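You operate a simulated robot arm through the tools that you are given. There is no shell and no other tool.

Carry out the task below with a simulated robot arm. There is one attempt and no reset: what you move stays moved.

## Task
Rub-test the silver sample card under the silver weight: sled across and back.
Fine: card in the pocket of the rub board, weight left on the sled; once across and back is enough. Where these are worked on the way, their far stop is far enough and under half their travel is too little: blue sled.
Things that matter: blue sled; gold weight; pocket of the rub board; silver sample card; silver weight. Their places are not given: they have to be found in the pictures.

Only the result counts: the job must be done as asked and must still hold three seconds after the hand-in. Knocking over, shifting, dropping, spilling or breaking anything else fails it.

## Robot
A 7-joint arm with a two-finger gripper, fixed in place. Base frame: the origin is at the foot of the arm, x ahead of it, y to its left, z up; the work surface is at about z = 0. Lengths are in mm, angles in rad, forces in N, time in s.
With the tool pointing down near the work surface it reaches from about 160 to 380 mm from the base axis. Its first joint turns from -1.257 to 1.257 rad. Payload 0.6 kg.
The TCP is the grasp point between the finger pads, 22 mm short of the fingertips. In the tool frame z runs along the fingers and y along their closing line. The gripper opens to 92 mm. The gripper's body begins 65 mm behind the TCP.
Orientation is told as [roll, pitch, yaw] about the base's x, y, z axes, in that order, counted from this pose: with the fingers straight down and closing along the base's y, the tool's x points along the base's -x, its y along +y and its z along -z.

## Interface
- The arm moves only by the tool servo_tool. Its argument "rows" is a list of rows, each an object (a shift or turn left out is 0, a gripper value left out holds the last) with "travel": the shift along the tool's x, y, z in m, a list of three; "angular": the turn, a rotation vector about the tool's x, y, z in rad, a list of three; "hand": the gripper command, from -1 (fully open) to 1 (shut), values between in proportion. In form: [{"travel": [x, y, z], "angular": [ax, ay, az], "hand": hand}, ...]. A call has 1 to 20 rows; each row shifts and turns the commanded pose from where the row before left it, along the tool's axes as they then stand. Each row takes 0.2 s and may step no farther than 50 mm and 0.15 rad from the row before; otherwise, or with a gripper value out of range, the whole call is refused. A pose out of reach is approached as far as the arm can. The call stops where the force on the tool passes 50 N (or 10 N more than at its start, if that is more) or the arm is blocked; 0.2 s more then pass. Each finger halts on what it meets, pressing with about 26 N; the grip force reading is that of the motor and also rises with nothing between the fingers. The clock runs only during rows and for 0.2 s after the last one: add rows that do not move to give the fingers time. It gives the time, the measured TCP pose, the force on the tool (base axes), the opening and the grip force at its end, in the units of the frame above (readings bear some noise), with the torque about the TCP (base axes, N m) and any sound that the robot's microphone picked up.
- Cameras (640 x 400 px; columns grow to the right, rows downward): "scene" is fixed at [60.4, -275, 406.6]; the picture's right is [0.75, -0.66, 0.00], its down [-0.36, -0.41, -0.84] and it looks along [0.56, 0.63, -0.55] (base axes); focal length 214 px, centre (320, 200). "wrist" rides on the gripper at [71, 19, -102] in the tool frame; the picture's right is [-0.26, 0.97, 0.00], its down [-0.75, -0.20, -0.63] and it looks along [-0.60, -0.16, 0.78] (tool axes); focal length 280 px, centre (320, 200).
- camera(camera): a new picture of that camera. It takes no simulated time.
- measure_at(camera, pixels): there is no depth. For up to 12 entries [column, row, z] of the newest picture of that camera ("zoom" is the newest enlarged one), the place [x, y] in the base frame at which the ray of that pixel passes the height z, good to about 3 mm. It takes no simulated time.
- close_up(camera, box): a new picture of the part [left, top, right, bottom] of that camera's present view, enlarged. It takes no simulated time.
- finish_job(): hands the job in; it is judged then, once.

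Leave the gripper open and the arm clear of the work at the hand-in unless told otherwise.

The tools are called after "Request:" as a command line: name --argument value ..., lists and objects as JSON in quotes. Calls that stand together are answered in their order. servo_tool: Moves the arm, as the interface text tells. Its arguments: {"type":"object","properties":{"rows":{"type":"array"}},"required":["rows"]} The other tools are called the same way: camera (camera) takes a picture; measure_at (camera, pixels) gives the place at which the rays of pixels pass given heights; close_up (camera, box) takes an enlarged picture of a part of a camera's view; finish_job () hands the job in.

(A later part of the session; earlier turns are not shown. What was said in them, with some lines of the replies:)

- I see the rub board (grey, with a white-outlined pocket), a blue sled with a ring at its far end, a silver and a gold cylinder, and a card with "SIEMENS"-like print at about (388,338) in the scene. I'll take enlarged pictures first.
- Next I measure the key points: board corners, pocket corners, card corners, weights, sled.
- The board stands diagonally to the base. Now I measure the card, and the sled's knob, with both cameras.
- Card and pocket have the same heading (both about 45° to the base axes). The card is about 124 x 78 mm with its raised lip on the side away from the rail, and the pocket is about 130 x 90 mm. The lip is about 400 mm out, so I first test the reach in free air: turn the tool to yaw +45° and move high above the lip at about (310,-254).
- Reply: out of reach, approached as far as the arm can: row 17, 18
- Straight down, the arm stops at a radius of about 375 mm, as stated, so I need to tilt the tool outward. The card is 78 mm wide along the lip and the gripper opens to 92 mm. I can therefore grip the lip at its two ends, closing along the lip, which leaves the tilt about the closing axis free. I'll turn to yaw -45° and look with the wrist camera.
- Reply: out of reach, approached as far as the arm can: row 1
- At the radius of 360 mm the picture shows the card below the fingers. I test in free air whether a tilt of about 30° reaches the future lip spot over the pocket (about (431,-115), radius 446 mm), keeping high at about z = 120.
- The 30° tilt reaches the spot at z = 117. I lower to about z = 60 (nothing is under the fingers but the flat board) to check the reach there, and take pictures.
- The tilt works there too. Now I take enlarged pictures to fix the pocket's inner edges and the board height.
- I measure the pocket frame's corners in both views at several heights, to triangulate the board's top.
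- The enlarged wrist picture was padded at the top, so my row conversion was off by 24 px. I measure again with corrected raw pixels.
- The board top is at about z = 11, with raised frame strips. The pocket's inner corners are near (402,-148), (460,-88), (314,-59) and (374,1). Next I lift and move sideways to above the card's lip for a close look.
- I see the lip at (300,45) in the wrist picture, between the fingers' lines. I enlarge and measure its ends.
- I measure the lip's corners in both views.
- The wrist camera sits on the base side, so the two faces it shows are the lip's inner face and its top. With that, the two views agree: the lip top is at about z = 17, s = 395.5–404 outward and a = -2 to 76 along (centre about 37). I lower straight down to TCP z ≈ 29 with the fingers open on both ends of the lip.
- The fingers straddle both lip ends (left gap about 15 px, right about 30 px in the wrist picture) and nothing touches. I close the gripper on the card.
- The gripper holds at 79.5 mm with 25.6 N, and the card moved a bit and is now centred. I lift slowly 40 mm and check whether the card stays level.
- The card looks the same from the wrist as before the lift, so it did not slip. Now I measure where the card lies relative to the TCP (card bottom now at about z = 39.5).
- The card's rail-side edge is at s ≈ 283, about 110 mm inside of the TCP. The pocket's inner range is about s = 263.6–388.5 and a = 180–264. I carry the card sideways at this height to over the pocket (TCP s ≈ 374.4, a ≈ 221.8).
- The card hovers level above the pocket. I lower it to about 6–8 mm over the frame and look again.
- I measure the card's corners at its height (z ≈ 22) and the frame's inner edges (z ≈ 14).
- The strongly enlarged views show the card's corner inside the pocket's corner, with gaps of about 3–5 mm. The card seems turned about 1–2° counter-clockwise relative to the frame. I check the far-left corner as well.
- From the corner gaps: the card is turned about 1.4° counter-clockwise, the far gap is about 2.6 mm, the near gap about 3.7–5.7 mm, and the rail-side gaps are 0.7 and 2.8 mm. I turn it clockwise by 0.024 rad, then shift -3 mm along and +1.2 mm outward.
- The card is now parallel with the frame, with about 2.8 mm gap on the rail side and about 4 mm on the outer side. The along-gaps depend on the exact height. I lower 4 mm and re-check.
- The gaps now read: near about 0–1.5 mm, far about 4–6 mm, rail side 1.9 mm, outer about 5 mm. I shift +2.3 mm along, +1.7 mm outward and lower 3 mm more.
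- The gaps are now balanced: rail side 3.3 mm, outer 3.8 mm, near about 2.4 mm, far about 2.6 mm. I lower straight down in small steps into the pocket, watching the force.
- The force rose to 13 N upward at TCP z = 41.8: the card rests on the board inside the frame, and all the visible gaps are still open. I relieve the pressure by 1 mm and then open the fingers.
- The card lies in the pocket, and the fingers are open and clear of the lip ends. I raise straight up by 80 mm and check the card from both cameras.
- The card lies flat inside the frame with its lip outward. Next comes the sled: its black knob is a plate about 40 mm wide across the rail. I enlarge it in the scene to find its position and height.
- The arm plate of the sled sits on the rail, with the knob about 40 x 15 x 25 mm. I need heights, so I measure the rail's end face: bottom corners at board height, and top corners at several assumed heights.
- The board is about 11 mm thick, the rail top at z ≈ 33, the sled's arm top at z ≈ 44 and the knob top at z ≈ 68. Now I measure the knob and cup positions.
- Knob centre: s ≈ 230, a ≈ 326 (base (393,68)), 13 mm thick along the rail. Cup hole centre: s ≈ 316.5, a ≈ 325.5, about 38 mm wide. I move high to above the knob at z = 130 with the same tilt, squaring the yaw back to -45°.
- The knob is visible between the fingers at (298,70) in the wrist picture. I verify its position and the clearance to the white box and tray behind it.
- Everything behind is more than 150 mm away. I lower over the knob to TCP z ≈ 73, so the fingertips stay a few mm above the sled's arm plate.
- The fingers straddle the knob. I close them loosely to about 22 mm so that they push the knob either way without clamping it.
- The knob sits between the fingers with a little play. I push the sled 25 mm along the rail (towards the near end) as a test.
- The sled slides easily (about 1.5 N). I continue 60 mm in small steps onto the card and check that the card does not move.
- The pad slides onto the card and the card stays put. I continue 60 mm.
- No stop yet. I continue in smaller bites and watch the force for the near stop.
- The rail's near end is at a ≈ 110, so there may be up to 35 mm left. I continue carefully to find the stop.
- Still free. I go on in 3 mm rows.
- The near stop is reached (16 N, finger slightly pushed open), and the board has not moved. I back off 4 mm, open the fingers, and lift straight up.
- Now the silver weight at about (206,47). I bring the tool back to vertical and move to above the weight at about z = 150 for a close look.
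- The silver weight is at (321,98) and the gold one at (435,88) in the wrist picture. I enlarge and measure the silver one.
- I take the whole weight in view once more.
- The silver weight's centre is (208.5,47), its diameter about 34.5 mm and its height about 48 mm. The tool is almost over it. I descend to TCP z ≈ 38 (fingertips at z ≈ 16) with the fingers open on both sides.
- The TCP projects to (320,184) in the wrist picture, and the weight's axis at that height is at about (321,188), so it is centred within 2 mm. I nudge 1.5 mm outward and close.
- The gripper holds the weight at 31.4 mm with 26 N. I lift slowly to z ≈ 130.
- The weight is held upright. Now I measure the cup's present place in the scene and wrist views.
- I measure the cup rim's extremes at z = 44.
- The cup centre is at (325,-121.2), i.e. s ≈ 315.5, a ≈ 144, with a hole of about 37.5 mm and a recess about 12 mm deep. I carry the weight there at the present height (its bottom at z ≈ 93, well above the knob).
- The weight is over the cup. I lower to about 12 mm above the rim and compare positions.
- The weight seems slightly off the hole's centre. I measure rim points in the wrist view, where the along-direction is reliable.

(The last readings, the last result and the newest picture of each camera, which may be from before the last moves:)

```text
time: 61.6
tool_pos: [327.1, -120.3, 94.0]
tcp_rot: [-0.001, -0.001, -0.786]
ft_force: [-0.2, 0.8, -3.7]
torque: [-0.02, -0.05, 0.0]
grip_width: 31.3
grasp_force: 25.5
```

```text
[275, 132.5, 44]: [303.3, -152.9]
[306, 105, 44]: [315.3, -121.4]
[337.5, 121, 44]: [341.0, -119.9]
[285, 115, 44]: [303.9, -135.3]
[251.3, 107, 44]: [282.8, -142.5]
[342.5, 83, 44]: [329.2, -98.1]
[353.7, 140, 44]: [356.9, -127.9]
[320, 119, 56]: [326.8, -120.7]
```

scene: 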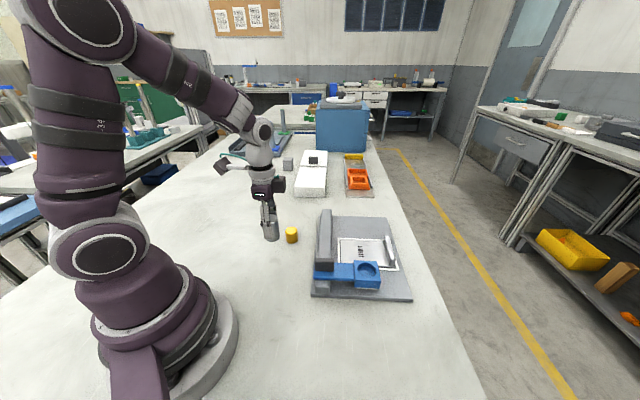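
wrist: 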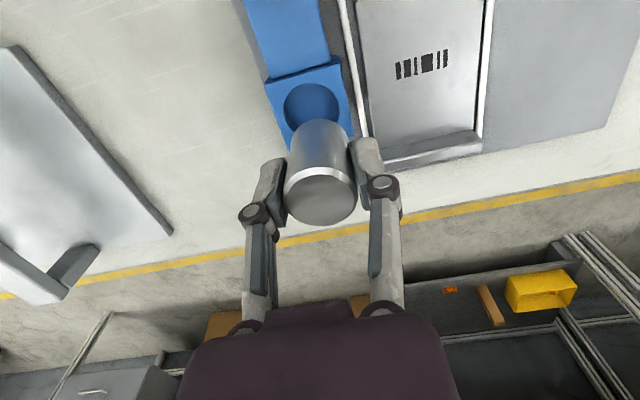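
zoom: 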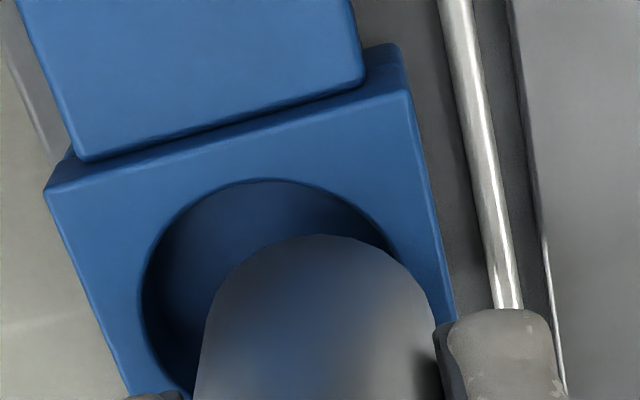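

The close-up does not refresh the measure tool's pose, so I computed from the view itself. Both cameras agree if the rim is at z ≈ 50: the hole's centre is then s ≈ 314, a ≈ 140, and the weight must go about -5.8 mm along and -2.2 mm inward. I shift it and look again.

Request:
servo_tool --rows '[{"travel": [0.0022, -0.0058, 0], "hand": 1}, {}, {}]'

Request:
camera --camera "wrist"

Request:
close_up --camera "scene" --box '[334, 242, 398, 282]'

Request:
close_up --camera "wrist" --box '[240, 70, 400, 170]'

```text
time: 62.4
tool_pos: [321.2, -124.0, 93.8]
tcp_rot: [0.001, 0.001, -0.786]
ft_force: [-0.7, -0.4, -3.7]
torque: [0.0, 0.01, 0.02]
grip_width: 31.1
grasp_force: 26.3
```

```text
taken
```

wrist: 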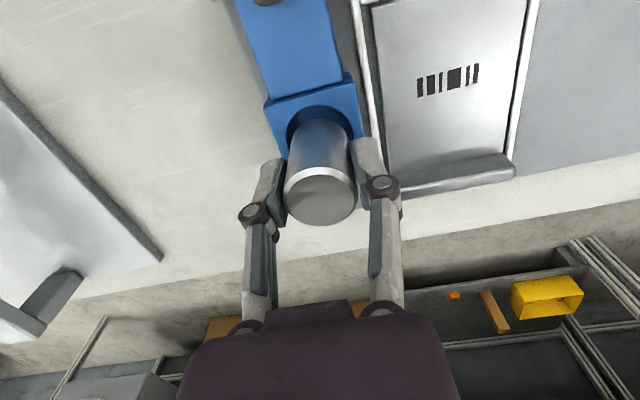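

```text
10.00 times, centred on (366, 262) of scene
```

zoom: 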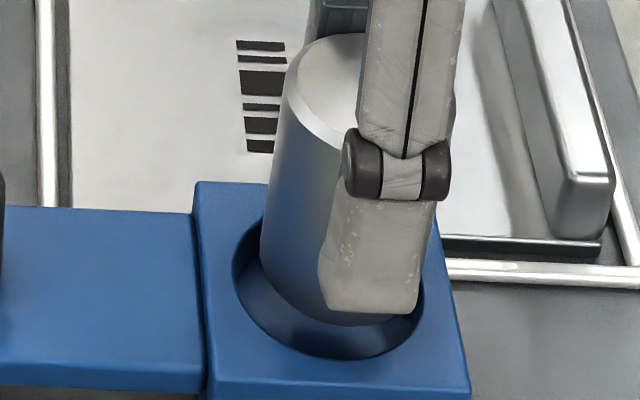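

```text
4.00 times, centred on (320, 120) of wrist
```

zoom: 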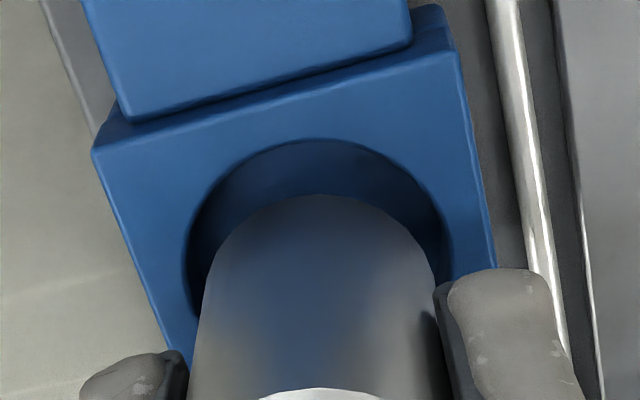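

It is well centred along the rail now, and still about 2 mm too far outward. I shift 2.1 mm inward and 0.6 mm along, then lower 7 mm while watching the force.

Request:
servo_tool --rows '[{"travel": [0.0021, -0.0006, 0], "hand": 1}, {"travel": [0, 0, 0.0025]}, {"travel": [0, 0, 0.0025]}, {"travel": [0, 0, 0.002]}, {}, {}]'

Request:
close_up --camera "scene" --box '[334, 242, 398, 282]'

Request:
close_up --camera "wrist" --box '[240, 70, 400, 170]'

```text
time: 63.8
tool_pos: [318.0, -124.4, 86.4]
tcp_rot: [0.0, -0.001, -0.786]
ft_force: [0.2, -0.2, -3.2]
torque: [0.01, 0.01, -0.02]
grip_width: 31.3
grasp_force: 25.8
```

```text
10.00 times, centred on (366, 262) of scene
```

zoom: 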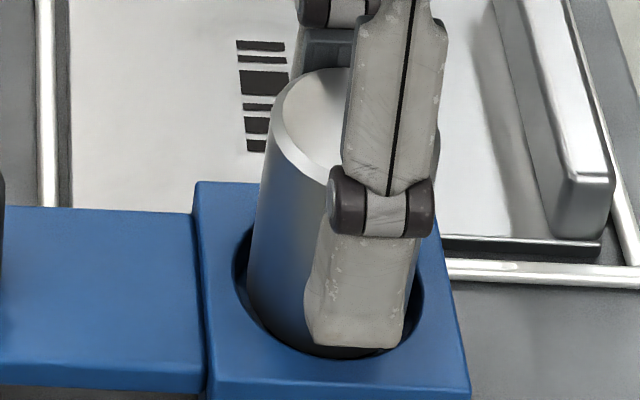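

```text
4.00 times, centred on (320, 120) of wrist
```

zoom: 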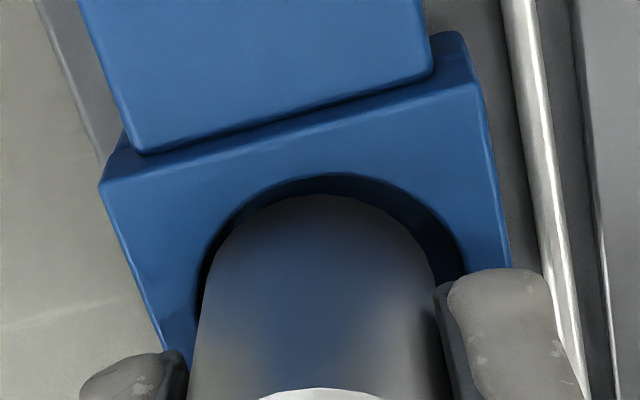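

At rim height, the wrist view shows the left gap at almost zero and the right gap at about 30 px. I shift +1.8 mm along and check before going in.

Request:
servo_tool --rows '[{"travel": [0, 0.0018, 0], "hand": 1}, {}, {}]'

Request:
close_up --camera "wrist" --box '[240, 70, 400, 170]'

Request:
close_up --camera "scene" --box '[346, 257, 386, 282]'

```text
time: 64.6
tool_pos: [319.6, -122.2, 85.5]
tcp_rot: [0.0, 0.001, -0.786]
ft_force: [-0.1, 0.8, -3.6]
torque: [0.04, -0.01, -0.03]
grip_width: 31.4
grasp_force: 25.8
```

```text
4.00 times, centred on (320, 120) of wrist
```

zoom: 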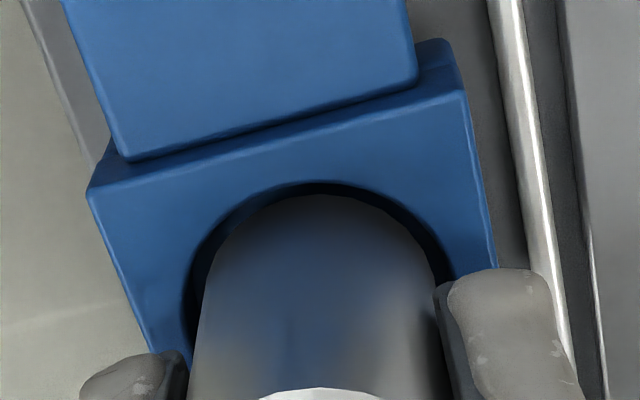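

```text
16.00 times, centred on (366, 270) of scene
```

zoom: 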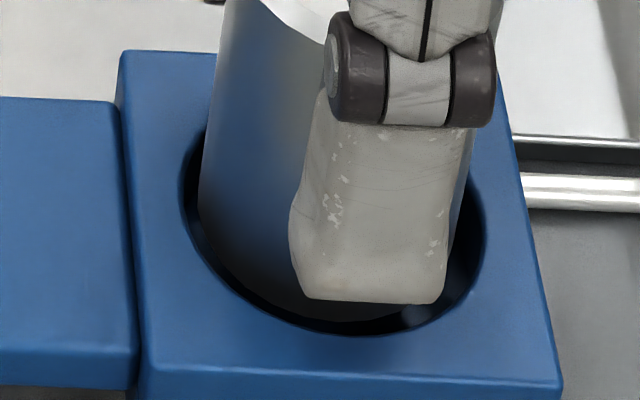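

All gaps are even now. I lower into the recess in 2 mm rows.

Request:
servo_tool --rows '[{"travel": [-0.0003, 0, 0.002], "hand": 1}, {"travel": [0, 0, 0.002]}, {"travel": [0, 0, 0.002]}, {}]'

Request:
servo_tool --rows '[{"travel": [0, 0, 0.0015], "hand": 1}, {"travel": [0, 0, 0.0015]}, {}]'

Request:
close_up --camera "scene" --box '[334, 242, 398, 282]'

```text
time: 65.6
tool_pos: [320.8, -122.6, 80.5]
tcp_rot: [0.0, 0.0, -0.785]
ft_force: [-1.0, 0.0, -3.7]
torque: [0.0, 0.01, 0.0]
grip_width: 31.3
grasp_force: 25.8
```

```text
time: 66.4
tool_pos: [320.1, -122.4, 77.1]
tcp_rot: [0.001, 0.002, -0.786]
ft_force: [0.6, 0.1, -2.5]
torque: [0.0, 0.0, 0.02]
grip_width: 30.8
grasp_force: 26.3
```

```text
10.00 times, centred on (366, 262) of scene
```

zoom: 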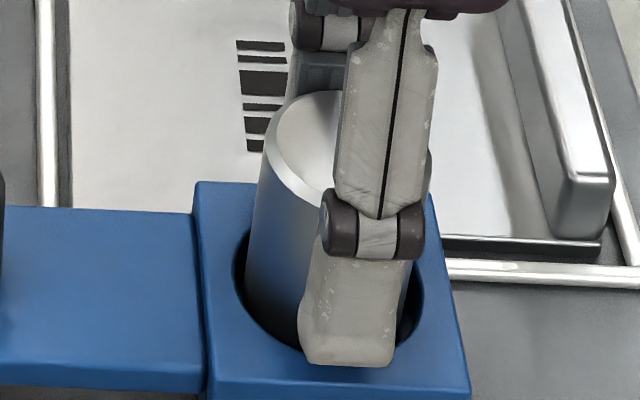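

It goes in freely (weight bottom now about 10 mm below the rim). I lower by 1 mm rows until the floor is felt.

Request:
servo_tool --rows '[{"travel": [0, 0, 0.001], "hand": 1}, {"travel": [0, 0, 0.001]}, {}]'

Request:
servo_tool --rows '[{"travel": [0, 0, 0.001], "hand": 1}, {}]'

```text
time: 67.2
tool_pos: [320.0, -121.7, 74.2]
tcp_rot: [0.002, -0.002, -0.783]
ft_force: [3.0, 3.1, 15.6]
torque: [0.03, -0.11, -0.05]
grip_width: 31.6
grasp_force: 26.2
```

```text
time: 67.8
tool_pos: [320.4, -121.4, 74.4]
tcp_rot: [0.003, 0.0, -0.784]
ft_force: [6.7, 0.1, 15.4]
torque: [-0.08, -0.22, 0.04]
grip_width: 31.3
grasp_force: 26.3
```

Contact is felt (15 N): the weight stands on the cup's floor. I relieve 1.2 mm and open the fingers partway. They stay within the free space above the block.

Request:
servo_tool --rows '[{"travel": [0, 0, -0.0012], "hand": 1}, {}, {"hand": 0.2}, {"hand": 0.0}, {"hand": -0.2}, {"hand": -0.2}, {"hand": -0.2}]'

Request:
close_up --camera "scene" --box '[334, 242, 398, 282]'

Request:
camera --camera "wrist"

```text
time: 69.4
tool_pos: [320.4, -121.8, 76.2]
tcp_rot: [-0.001, -0.002, -0.785]
ft_force: [0.4, -0.8, 0.0]
torque: [-0.01, 0.0, 0.0]
grip_width: 55.3
grasp_force: 0.1
```

```text
10.00 times, centred on (366, 262) of scene
```

zoom: 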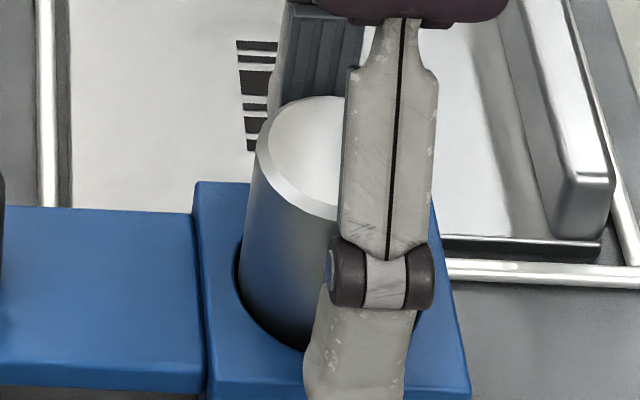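

```text
taken
```

wrist: 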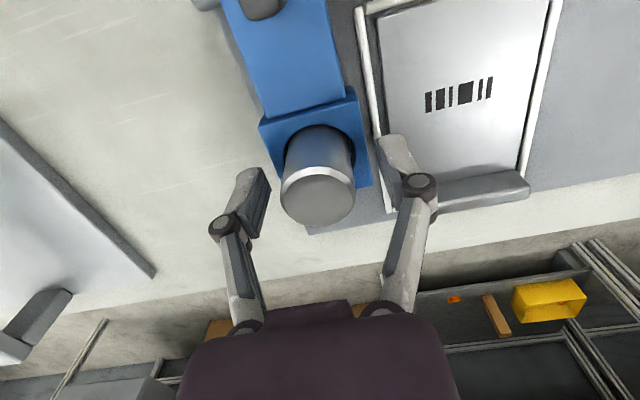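

The weight stands in the cup and the fingers are clear. I raise straight up to z ≈ 140.

Request:
servo_tool --rows '[{"travel": [0, 0, -0.008], "hand": -0.2}, {"travel": [0, 0, -0.012]}, {"travel": [0, 0, -0.015]}, {"travel": [0, 0, -0.015]}, {"travel": [0, 0, -0.015]}, {}]'

Request:
close_up --camera "scene" --box '[296, 220, 424, 300]'

Request:
camera --camera "wrist"

```text
time: 70.8
tool_pos: [319.2, -121.9, 139.9]
tcp_rot: [0.0, 0.001, -0.786]
ft_force: [0.0, 0.0, -0.5]
torque: [0.02, -0.01, -0.01]
grip_width: 55.0
grasp_force: 0.1
```

```text
5.00 times, centred on (360, 260) of scene
```

zoom: 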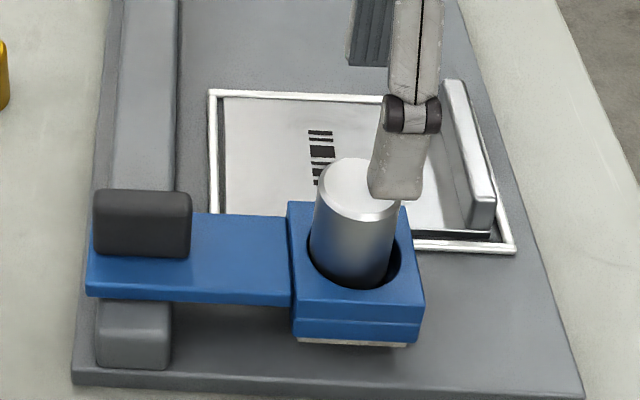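

```text
taken
```

wrist: 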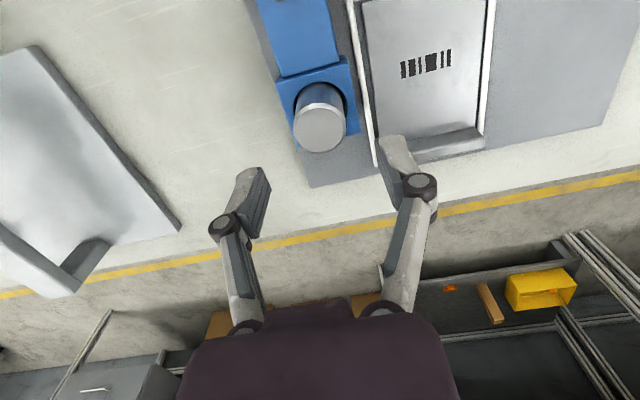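

The weight stands upright on the sled. I return over the knob (s ≈ 223, a ≈ 138), tilt outward again by 30° and open wide, all at z ≈ 140.

Request:
servo_tool --rows '[{"travel": [0.0178, -0.0003, 0], "hand": -0.2}, {"travel": [0.0178, -0.0003, 0]}, {"travel": [0.0178, -0.0003, 0]}, {"travel": [0.0178, -0.0003, 0]}, {"travel": [0.0178, -0.0003, 0]}, {"angular": [0, -0.13, 0], "hand": -0.6}, {"angular": [0, -0.13, 0], "hand": -1}, {"angular": [0, -0.13, 0]}, {"angular": [0, -0.13, 0]}, {}, {}]'

Request:
camera --camera "wrist"

Request:
close_up --camera "scene" --box '[276, 210, 404, 290]'

```text
time: 73.2
tool_pos: [255.6, -59.2, 141.0]
tcp_rot: [0.001, -0.52, -0.785]
ft_force: [-0.4, -0.3, 0.5]
torque: [0.0, 0.01, 0.02]
grip_width: 92.1
grasp_force: 0.1
```

```text
taken
```

wrist: 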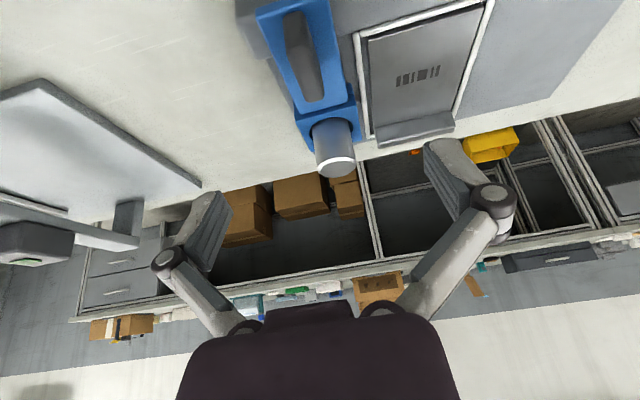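

```text
5.00 times, centred on (340, 250) of scene
```

zoom: 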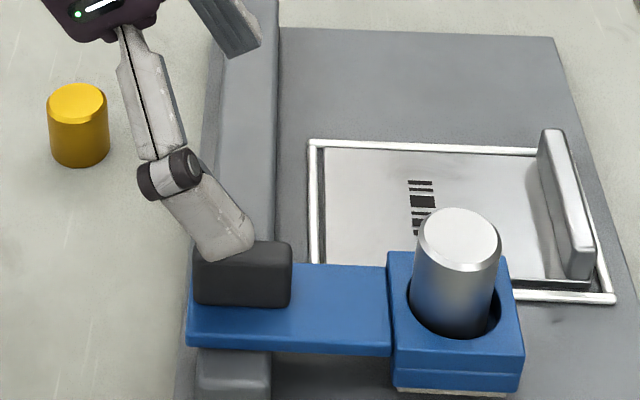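

The fingers straddle the knob's place. I descend to TCP z ≈ 74.

Request:
servo_tool --rows '[{"travel": [0.00555, 0, 0.0097], "hand": -1}, {"travel": [0.00555, 0, 0.0097]}, {"travel": [0.00555, 0, 0.0097]}, {"travel": [0.00555, 0, 0.0097]}, {"travel": [0.00555, 0, 0.0097]}, {"travel": [0.00555, 0, 0.0097]}, {}]'

Request:
close_up --camera "scene" --box '[276, 220, 404, 300]'

Request:
close_up --camera "wrist" --box '[180, 60, 468, 240]'

```text
time: 74.8
tool_pos: [255.1, -59.1, 72.9]
tcp_rot: [-0.001, -0.517, -0.784]
ft_force: [0.2, 0.0, 0.7]
torque: [-0.02, 0.02, 0.0]
grip_width: 92.0
grasp_force: 0.1
```

```text
5.00 times, centred on (340, 260) of scene
```

zoom: 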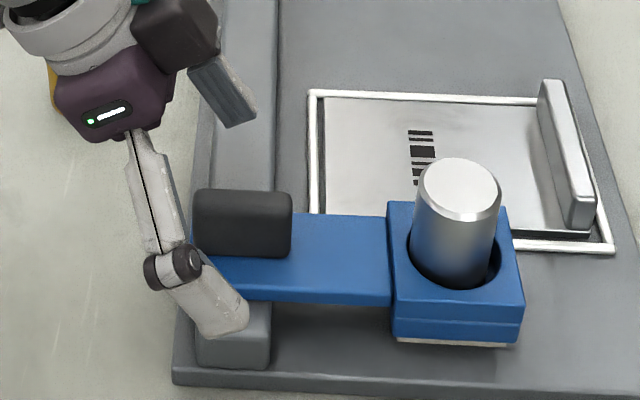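

```text
2.22 times, centred on (324, 150) of wrist
```

zoom: 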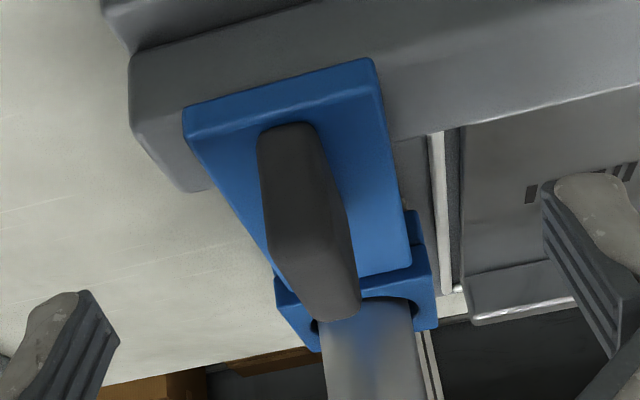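

Clear on both sides. I close the fingers loosely to 22 mm around the knob.

Request:
servo_tool --rows '[{"hand": 0.0}, {"hand": 0.3}, {"hand": 0.5}, {"hand": 0.52}, {"hand": 0.52}, {"hand": 0.52}, {"hand": 0.52}]'

Request:
servo_tool --rows '[{"travel": [0, 0.003, 0], "hand": 0.52}, {"travel": [0, 0.004, 0]}, {"travel": [0, 0.005, 0]}, {"travel": [0, 0.005, 0]}, {"travel": [0, 0.005, 0]}, {"travel": [0, 0.005, 0]}, {}]'

Request:
close_up --camera "scene" --box '[276, 210, 436, 310]'

```text
time: 76.4
tool_pos: [255.5, -59.5, 73.5]
tcp_rot: [0.001, -0.52, -0.787]
ft_force: [0.3, -0.1, 0.5]
torque: [-0.01, 0.01, 0.02]
grip_width: 22.0
grasp_force: 0.1
```

```text
time: 78.0
tool_pos: [275.1, -41.0, 72.7]
tcp_rot: [0.0, -0.519, -0.786]
ft_force: [-0.4, 0.7, -0.9]
torque: [-0.03, 0.0, -0.01]
grip_width: 22.6
grasp_force: 0.6
```

```text
4.00 times, centred on (356, 260) of scene
```

zoom: 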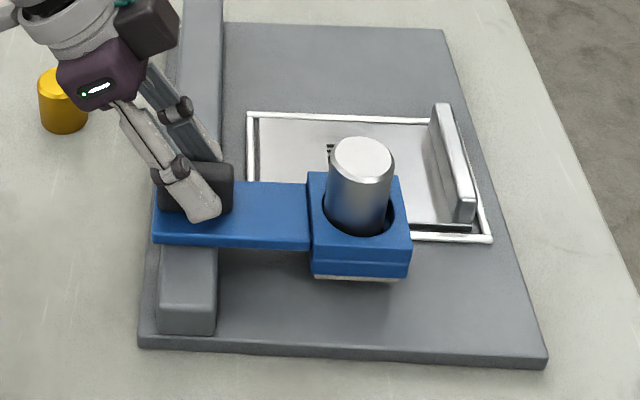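

The loaded sled moves smoothly and the weight stands firm. I push on 90 mm across the card.

Request:
servo_tool --rows '[{"travel": [0, 0.005, 0], "hand": 0.52}, {"travel": [0, 0.005, 0]}, {"travel": [0, 0.005, 0]}, {"travel": [0, 0.005, 0]}, {"travel": [0, 0.005, 0]}, {"travel": [0, 0.005, 0]}, {"travel": [0, 0.005, 0]}, {"travel": [0, 0.005, 0]}, {"travel": [0, 0.005, 0]}, {"travel": [0, 0.005, 0]}, {"travel": [0, 0.005, 0]}, {"travel": [0, 0.005, 0]}, {"travel": [0, 0.005, 0]}, {"travel": [0, 0.005, 0]}, {"travel": [0, 0.005, 0]}, {"travel": [0, 0.005, 0]}, {"travel": [0, 0.005, 0]}, {"travel": [0, 0.005, 0]}, {}]'

Request:
close_up --camera "scene" --box '[276, 190, 436, 290]'

```text
time: 82.0
tool_pos: [338.3, 22.5, 73.6]
tcp_rot: [0.001, -0.521, -0.786]
ft_force: [-0.4, -0.3, 0.1]
torque: [-0.01, -0.04, 0.04]
grip_width: 22.4
grasp_force: 0.2
```

```text
4.00 times, centred on (356, 240) of scene
```

zoom: 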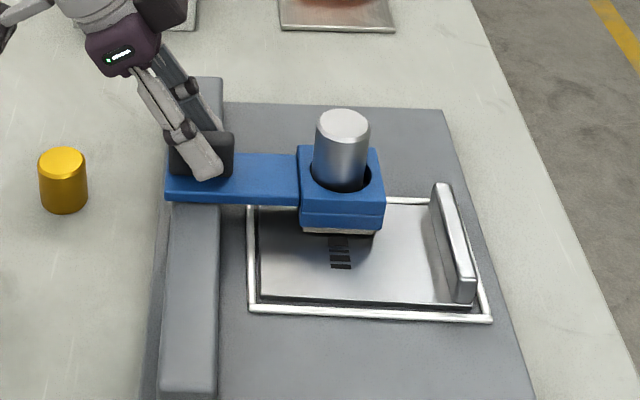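

All is steady. I push on 60 mm towards the far (home) end.

Request:
servo_tool --rows '[{"travel": [0, 0.005, 0], "hand": 0.52}, {"travel": [0, 0.005, 0]}, {"travel": [0, 0.005, 0]}, {"travel": [0, 0.005, 0]}, {"travel": [0, 0.005, 0]}, {"travel": [0, 0.005, 0]}, {"travel": [0, 0.005, 0]}, {"travel": [0, 0.005, 0]}, {"travel": [0, 0.005, 0]}, {"travel": [0, 0.005, 0]}, {"travel": [0, 0.005, 0]}, {"travel": [0, 0.005, 0]}, {}]'

Request:
close_up --camera "scene" --box '[310, 195, 374, 235]'

```text
time: 84.8
tool_pos: [382.2, 64.9, 74.1]
tcp_rot: [-0.001, -0.519, -0.785]
ft_force: [-0.6, 0.3, 0.4]
torque: [0.0, 0.01, 0.0]
grip_width: 22.5
grasp_force: 0.1
```

```text
10.00 times, centred on (342, 215) of scene
```

zoom: 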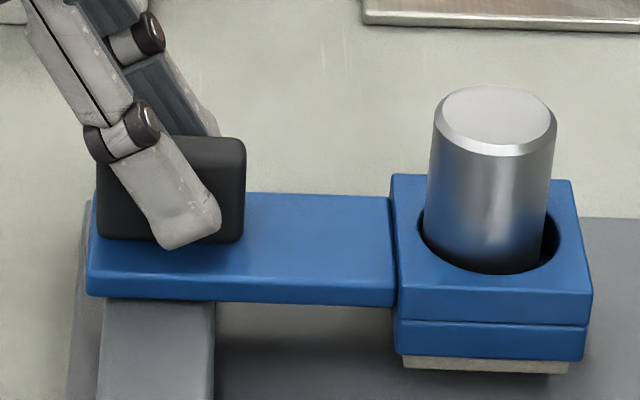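

Compared with the first picture, the arm's front edge is at row 305 versus 286 at the start, so about 9 mm remain. I push 8 mm slowly.

Request:
servo_tool --rows '[{"travel": [0, 0.003, 0], "hand": 0.52}, {"travel": [0, 0.003, 0]}, {"travel": [0, 0.002, 0]}, {}]'

Request:
close_up --camera "scene" --box '[310, 195, 374, 235]'

```text
time: 85.8
tool_pos: [386.0, 70.3, 72.7]
tcp_rot: [-0.001, -0.518, -0.783]
ft_force: [-0.9, -1.4, 0.1]
torque: [-0.01, -0.01, 0.02]
grip_width: 22.1
grasp_force: 0.9
```

```text
10.00 times, centred on (342, 215) of scene
```

zoom: 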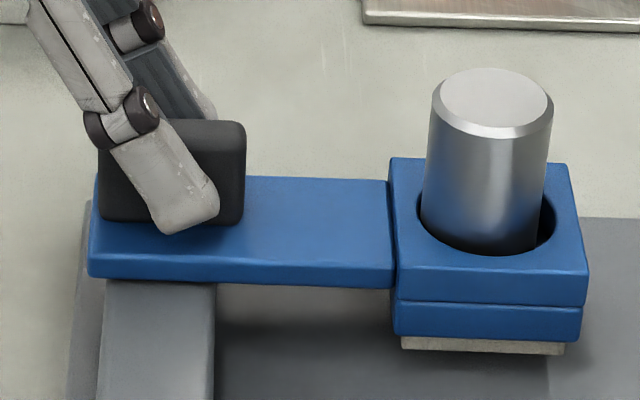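

Row 288 versus 286: about 1 mm left. I push 1.5 mm more, watching the force.

Request:
servo_tool --rows '[{"travel": [0, 0.0015, 0], "hand": 0.52}, {}]'

Request:
close_up --camera "scene" --box '[310, 195, 374, 235]'

```text
time: 86.4
tool_pos: [386.3, 73.0, 72.6]
tcp_rot: [0.001, -0.519, -0.785]
ft_force: [-2.1, -2.4, -1.1]
torque: [-0.05, 0.04, -0.03]
grip_width: 23.8
grasp_force: 1.4
```

```text
10.00 times, centred on (342, 215) of scene
```

zoom: 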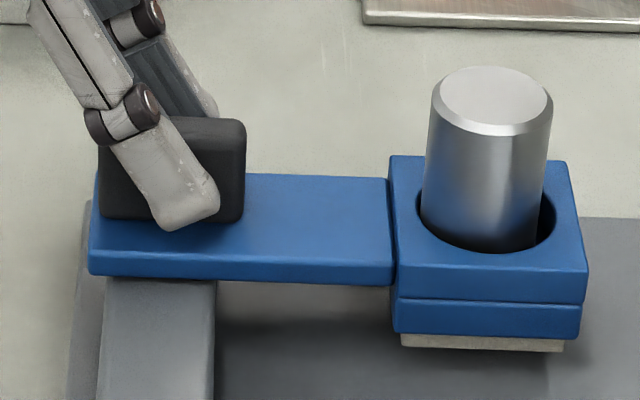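

The sled is back at its home position (picture identical to the start, 3 N at the stop), with card in the pocket and weight aboard. Now the rub stroke proper: across to the near stop.

Request:
servo_tool --rows '[{"travel": [0, -0.005, 0], "hand": 0.52}, {"travel": [0, -0.003, 0]}, {"travel": [0, -0.003, 0]}, {"travel": [0, -0.005, 0]}, {"travel": [0, -0.005, 0]}, {"travel": [0, -0.005, 0]}, {"travel": [0, -0.005, 0]}, {"travel": [0, -0.005, 0]}, {"travel": [0, -0.005, 0]}, {"travel": [0, -0.005, 0]}, {"travel": [0, -0.005, 0]}, {"travel": [0, -0.005, 0]}, {"travel": [0, -0.005, 0]}, {"travel": [0, -0.005, 0]}, {"travel": [0, -0.005, 0]}, {"travel": [0, -0.005, 0]}, {"travel": [0, -0.005, 0]}, {"travel": [0, -0.005, 0]}, {"travel": [0, -0.005, 0]}, {}]'

Request:
close_up --camera "scene" --box '[276, 190, 436, 290]'

```text
time: 90.6
tool_pos: [323.6, 8.9, 74.6]
tcp_rot: [0.003, -0.521, -0.788]
ft_force: [0.2, 0.4, 0.3]
torque: [-0.03, -0.02, 0.03]
grip_width: 22.5
grasp_force: 0.2
```

```text
4.00 times, centred on (356, 240) of scene
```

zoom: 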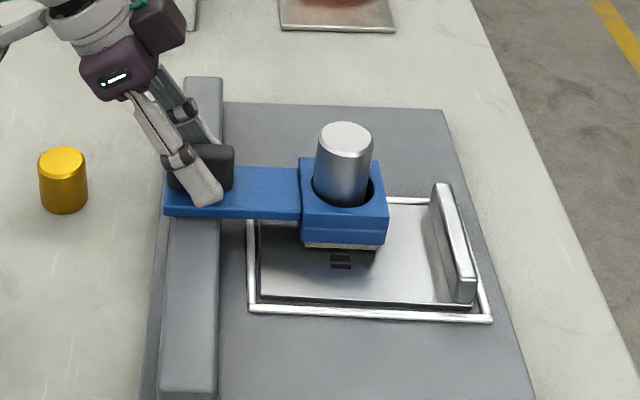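

Half-way, steady. I continue 90 mm.

Request:
servo_tool --rows '[{"travel": [0, -0.005, 0], "hand": 0.52}, {"travel": [0, -0.005, 0]}, {"travel": [0, -0.005, 0]}, {"travel": [0, -0.005, 0]}, {"travel": [0, -0.005, 0]}, {"travel": [0, -0.005, 0]}, {"travel": [0, -0.005, 0]}, {"travel": [0, -0.005, 0]}, {"travel": [0, -0.005, 0]}, {"travel": [0, -0.005, 0]}, {"travel": [0, -0.005, 0]}, {"travel": [0, -0.005, 0]}, {"travel": [0, -0.005, 0]}, {"travel": [0, -0.005, 0]}, {"travel": [0, -0.005, 0]}, {"travel": [0, -0.005, 0]}, {"travel": [0, -0.005, 0]}, {"travel": [0, -0.005, 0]}, {}]'

Request:
servo_tool --rows '[{"travel": [0, -0.003, 0], "hand": 0.52}, {"travel": [0, -0.003, 0]}, {}]'

Request:
close_up --camera "scene" --box '[276, 210, 436, 310]'

```text
time: 94.6
tool_pos: [260.7, -55.7, 74.7]
tcp_rot: [0.0, -0.519, -0.785]
ft_force: [-0.5, -0.3, 0.2]
torque: [0.05, -0.01, 0.0]
grip_width: 22.1
grasp_force: 0.4
```

```text
time: 95.4
tool_pos: [257.1, -59.9, 74.0]
tcp_rot: [0.0, -0.521, -0.784]
ft_force: [0.7, 2.1, -0.1]
torque: [-0.03, -0.03, 0.01]
grip_width: 22.5
grasp_force: 0.3
```

```text
4.00 times, centred on (356, 260) of scene
```

zoom: 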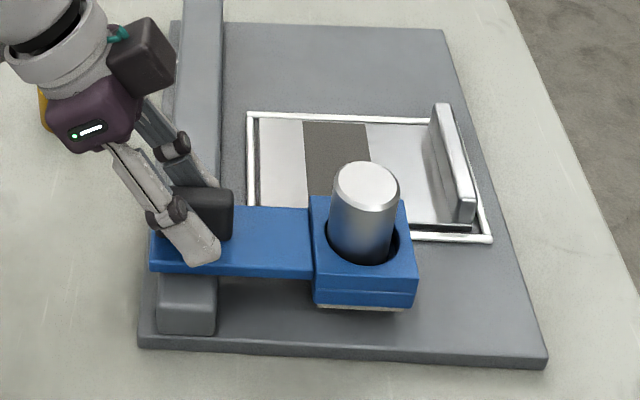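

A dark rub track has appeared on the card, so the stroke counts. I push the last few millimetres to the stop.

Request:
servo_tool --rows '[{"travel": [0, -0.003, 0], "hand": 0.52}, {"travel": [0, -0.002, 0]}, {}]'

Request:
servo_tool --rows '[{"travel": [0, -0.0015, 0], "hand": 0.52}, {}]'

Request:
close_up --camera "scene" --box '[276, 210, 436, 310]'

```text
time: 96.2
tool_pos: [251.7, -64.4, 74.0]
tcp_rot: [0.002, -0.52, -0.784]
ft_force: [4.5, 3.3, 1.7]
torque: [0.02, -0.12, -0.01]
grip_width: 25.6
grasp_force: 2.3
```

```text
time: 96.8
tool_pos: [251.4, -65.8, 73.3]
tcp_rot: [0.002, -0.519, -0.785]
ft_force: [4.7, 7.7, 2.4]
torque: [0.12, -0.15, 0.09]
grip_width: 27.6
grasp_force: 4.4
```

```text
4.00 times, centred on (356, 260) of scene
```

zoom: 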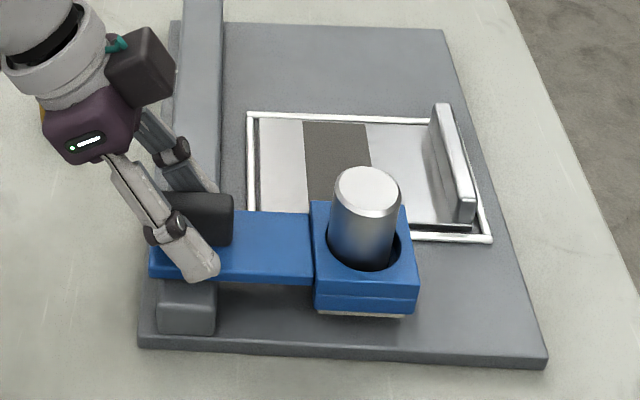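

The near stop is reached (9 N). Now the way back to home.

Request:
servo_tool --rows '[{"travel": [0, 0.004, 0], "hand": 0.52}, {"travel": [0, 0.003, 0]}, {"travel": [0, 0.003, 0]}, {"travel": [0, 0.005, 0]}, {"travel": [0, 0.005, 0]}, {"travel": [0, 0.005, 0]}, {"travel": [0, 0.005, 0]}, {"travel": [0, 0.005, 0]}, {"travel": [0, 0.005, 0]}, {"travel": [0, 0.005, 0]}, {"travel": [0, 0.005, 0]}, {"travel": [0, 0.005, 0]}, {"travel": [0, 0.005, 0]}, {"travel": [0, 0.005, 0]}, {"travel": [0, 0.005, 0]}, {"travel": [0, 0.005, 0]}, {"travel": [0, 0.005, 0]}, {"travel": [0, 0.005, 0]}, {"travel": [0, 0.005, 0]}, {}]'

Request:
close_up --camera "scene" --box '[276, 200, 436, 300]'

```text
time: 101.0
tool_pos: [315.7, -0.9, 73.7]
tcp_rot: [0.001, -0.518, -0.785]
ft_force: [-0.6, -1.1, -0.6]
torque: [0.02, 0.04, 0.03]
grip_width: 22.6
grasp_force: 0.6
```

```text
4.00 times, centred on (356, 250) of scene
```

zoom: 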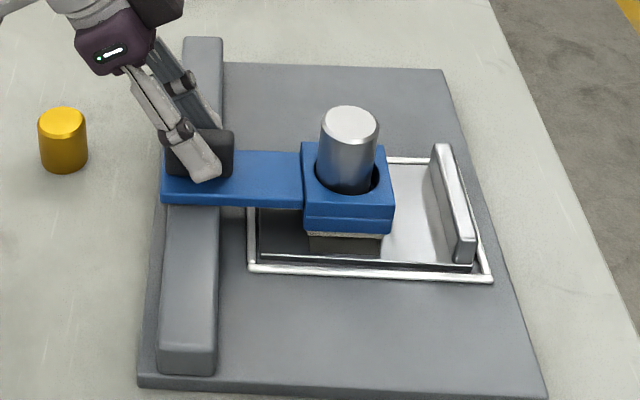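

Steady. I continue 90 mm, then finish in small steps.

Request:
servo_tool --rows '[{"travel": [0, 0.005, 0], "hand": 0.52}, {"travel": [0, 0.005, 0]}, {"travel": [0, 0.005, 0]}, {"travel": [0, 0.005, 0]}, {"travel": [0, 0.005, 0]}, {"travel": [0, 0.005, 0]}, {"travel": [0, 0.005, 0]}, {"travel": [0, 0.005, 0]}, {"travel": [0, 0.005, 0]}, {"travel": [0, 0.005, 0]}, {"travel": [0, 0.005, 0]}, {"travel": [0, 0.005, 0]}, {"travel": [0, 0.005, 0]}, {"travel": [0, 0.005, 0]}, {"travel": [0, 0.005, 0]}, {"travel": [0, 0.005, 0]}, {"travel": [0, 0.005, 0]}, {"travel": [0, 0.005, 0]}, {}]'

Request:
servo_tool --rows '[{"travel": [0, 0.003, 0], "hand": 0.52}, {"travel": [0, 0.003, 0]}, {}]'

Request:
close_up --camera "scene" --box '[310, 195, 374, 235]'

```text
time: 105.0
tool_pos: [378.6, 62.2, 74.5]
tcp_rot: [0.001, -0.52, -0.784]
ft_force: [-0.2, 0.0, -0.1]
torque: [0.01, 0.01, 0.0]
grip_width: 22.7
grasp_force: 0.2
```

```text
time: 105.8
tool_pos: [382.1, 67.4, 73.3]
tcp_rot: [0.001, -0.52, -0.785]
ft_force: [-0.1, -0.5, 1.0]
torque: [-0.04, -0.02, 0.02]
grip_width: 22.5
grasp_force: 0.1
```

```text
10.00 times, centred on (342, 215) of scene
```

zoom: 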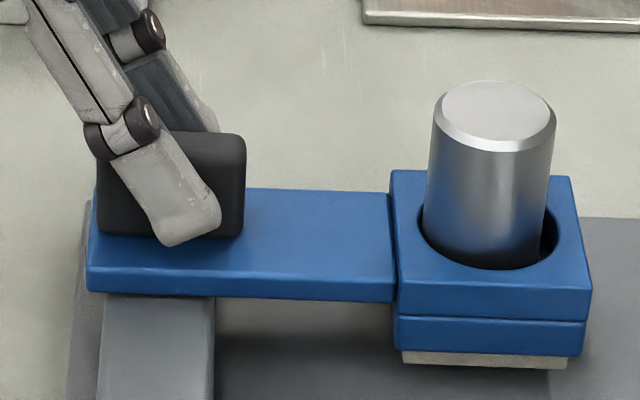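

About 7 mm remain (front edge at row 300 versus 285). I push on gently.

Request:
servo_tool --rows '[{"travel": [0, 0.003, 0], "hand": 0.52}, {"travel": [0, 0.003, 0]}, {}]'

Request:
servo_tool --rows '[{"travel": [0, 0.0015, 0], "hand": 0.52}, {}]'

Request:
close_up --camera "scene" --box '[310, 195, 374, 235]'

```text
time: 106.6
tool_pos: [387.9, 71.7, 74.0]
tcp_rot: [0.001, -0.522, -0.786]
ft_force: [-0.3, -0.1, 0.0]
torque: [-0.01, 0.01, -0.01]
grip_width: 22.4
grasp_force: 0.5
```

```text
time: 107.2
tool_pos: [388.0, 72.7, 74.0]
tcp_rot: [0.0, -0.521, -0.785]
ft_force: [-2.1, -3.6, 0.2]
torque: [-0.09, 0.01, -0.05]
grip_width: 24.0
grasp_force: 1.6
```

```text
10.00 times, centred on (342, 215) of scene
```

zoom: 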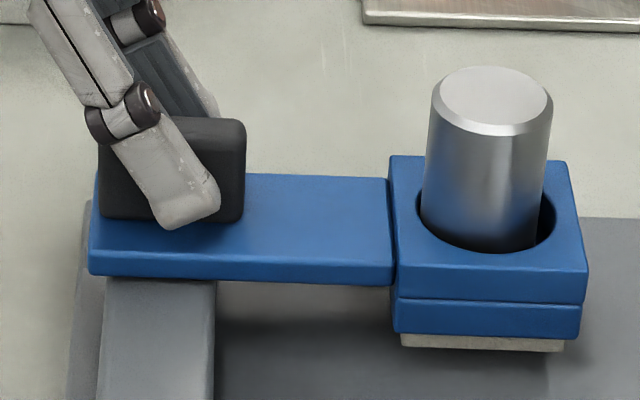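

The sled is home again at its stop. I back the fingers off 3 mm within the play, open them, and lift straight up.

Request:
servo_tool --rows '[{"travel": [0, -0.003, 0], "hand": 0.52}, {"hand": 0.3}, {"hand": 0.0}, {"hand": -0.5}, {"hand": -1}, {"hand": -1}, {"hand": -1}, {"travel": [-0.0075, 0, -0.013]}, {"travel": [-0.0075, 0, -0.013]}, {"travel": [-0.01, 0, -0.0174]}, {"travel": [-0.01, 0, -0.0174]}, {"travel": [-0.01, 0, -0.0174]}, {}]'

Request:
camera --camera "scene"

Request:
close_up --camera "scene" --box '[296, 195, 424, 275]'

```text
time: 110.0
tool_pos: [386.2, 72.3, 164.0]
tcp_rot: [0.002, -0.519, -0.786]
ft_force: [-0.3, 1.0, 0.3]
torque: [0.01, -0.01, 0.0]
grip_width: 92.1
grasp_force: 0.0
```

```text
taken
```

scene: 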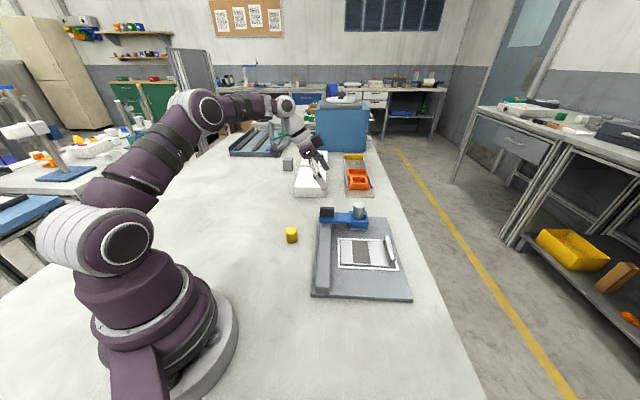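

```text
5.00 times, centred on (360, 235) of scene
```

zoom: 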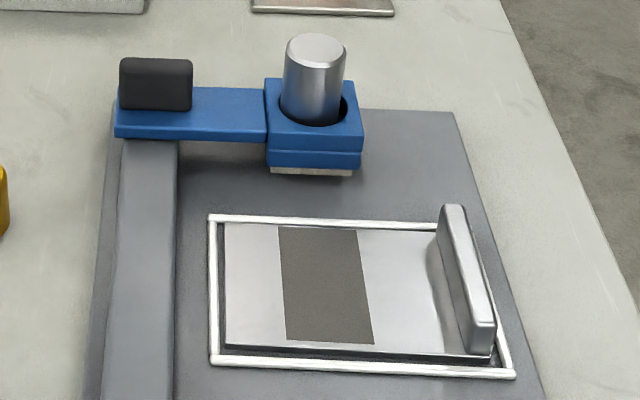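

The rub track spans the card, the sled is home, and the weight stands in its cup. I check that the card lies flat within the frame at its corners.

Request:
close_up --camera "scene" --box '[376, 250, 408, 270]'

Request:
close_up --camera "scene" --box '[330, 230, 410, 280]'

```text
16.00 times, centred on (392, 260) of scene
```

zoom: 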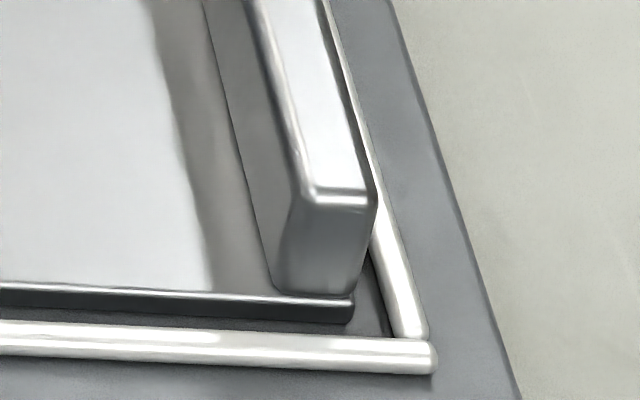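

```text
8.00 times, centred on (370, 255) of scene
```

zoom: 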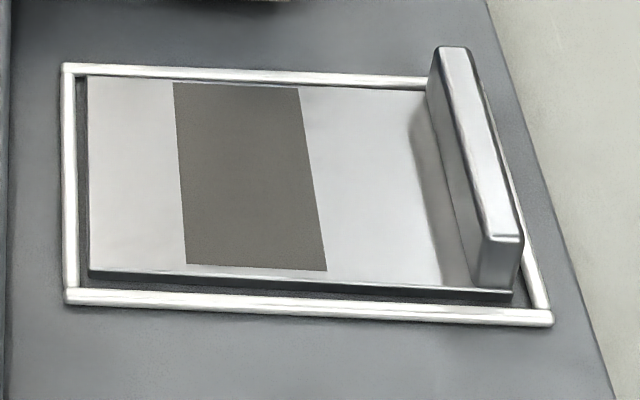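

The card lies flat inside the frame with gaps all round. I retreat the arm upward and back over the free table, gripper open.

Request:
servo_tool --rows '[{"travel": [0, 0, -0.02], "hand": -1}, {"travel": [0.0054, -0.016, -0.0146]}, {"travel": [0.0054, -0.016, -0.0146]}, {"travel": [0.0054, -0.016, -0.0146]}, {"travel": [0.0054, -0.016, -0.0146]}, {"travel": [0.0054, -0.016, -0.0146]}, {"angular": [0, 0.13, 0]}, {"angular": [0, 0.13, 0]}, {"angular": [0, 0.13, 0]}, {"angular": [0, 0.13, 0]}, {"travel": [0.0075, -0.0125, -0.015]}, {"travel": [0.0075, -0.0125, -0.015]}, {"travel": [0.0075, -0.0125, -0.015]}, {"travel": [0.0075, -0.0125, -0.015]}, {}, {}]'

Request:
camera --camera "scene"

Request:
camera --camera "wrist"

Request:
close_up --camera "scene" --box '[270, 195, 430, 295]'

```text
time: 113.4
tool_pos: [222.9, 48.1, 292.0]
tcp_rot: [0.001, 0.004, -0.785]
ft_force: [-0.7, 0.9, -0.2]
torque: [-0.01, 0.02, 0.02]
grip_width: 92.0
grasp_force: 0.0
```

```text
taken
```

scene: 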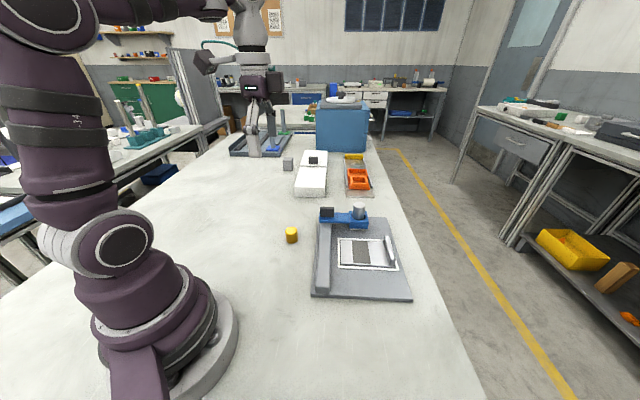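

```text
taken
```

wrist: 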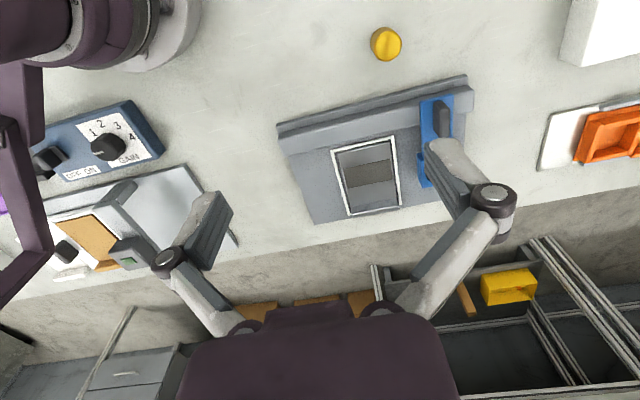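

```text
4.00 times, centred on (350, 245) of scene
```

zoom: 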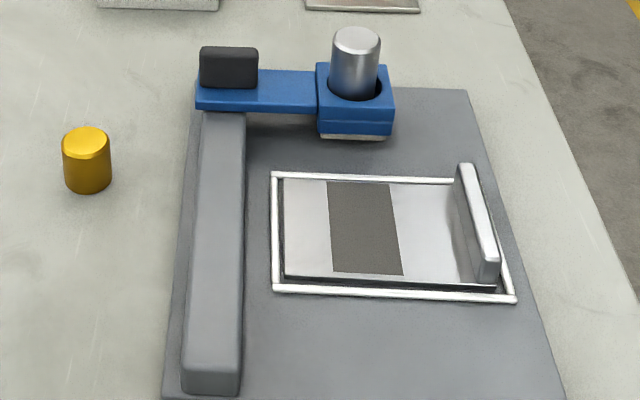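

The final state: the silver card lies in the pocket with a rub track across it. The sled is back at its home stop with the silver weight standing in its cup. The gold weight and the board are where they were, the gripper is open, and the arm is clear. I hand the job in.

Request:
finish_job

```text
The job is handed in.
```

The rub test is done and handed in. The tool only confirmed the hand-in, so I don't have a verdict on the result.

- **Card:** the silver sample card lies flat inside the pocket of the rub board, with a dark rub track across it.
- **Sled and weight:** with the silver weight in its cup, the blue sled went from its home stop to the far stop and back. It now rests at its home stop with the weight still on it.
- **Extra passes:** the cup was too far out to load at home, so I first moved the empty sled to the other end. I put the weight on there and pushed the sled home before doing the stroke, so it made one extra empty pass and one extra loaded pass over the card.
- **Everything else:** in the last pictures the gold weight and the board are where they were. The gripper is open and the arm is clear of the work.
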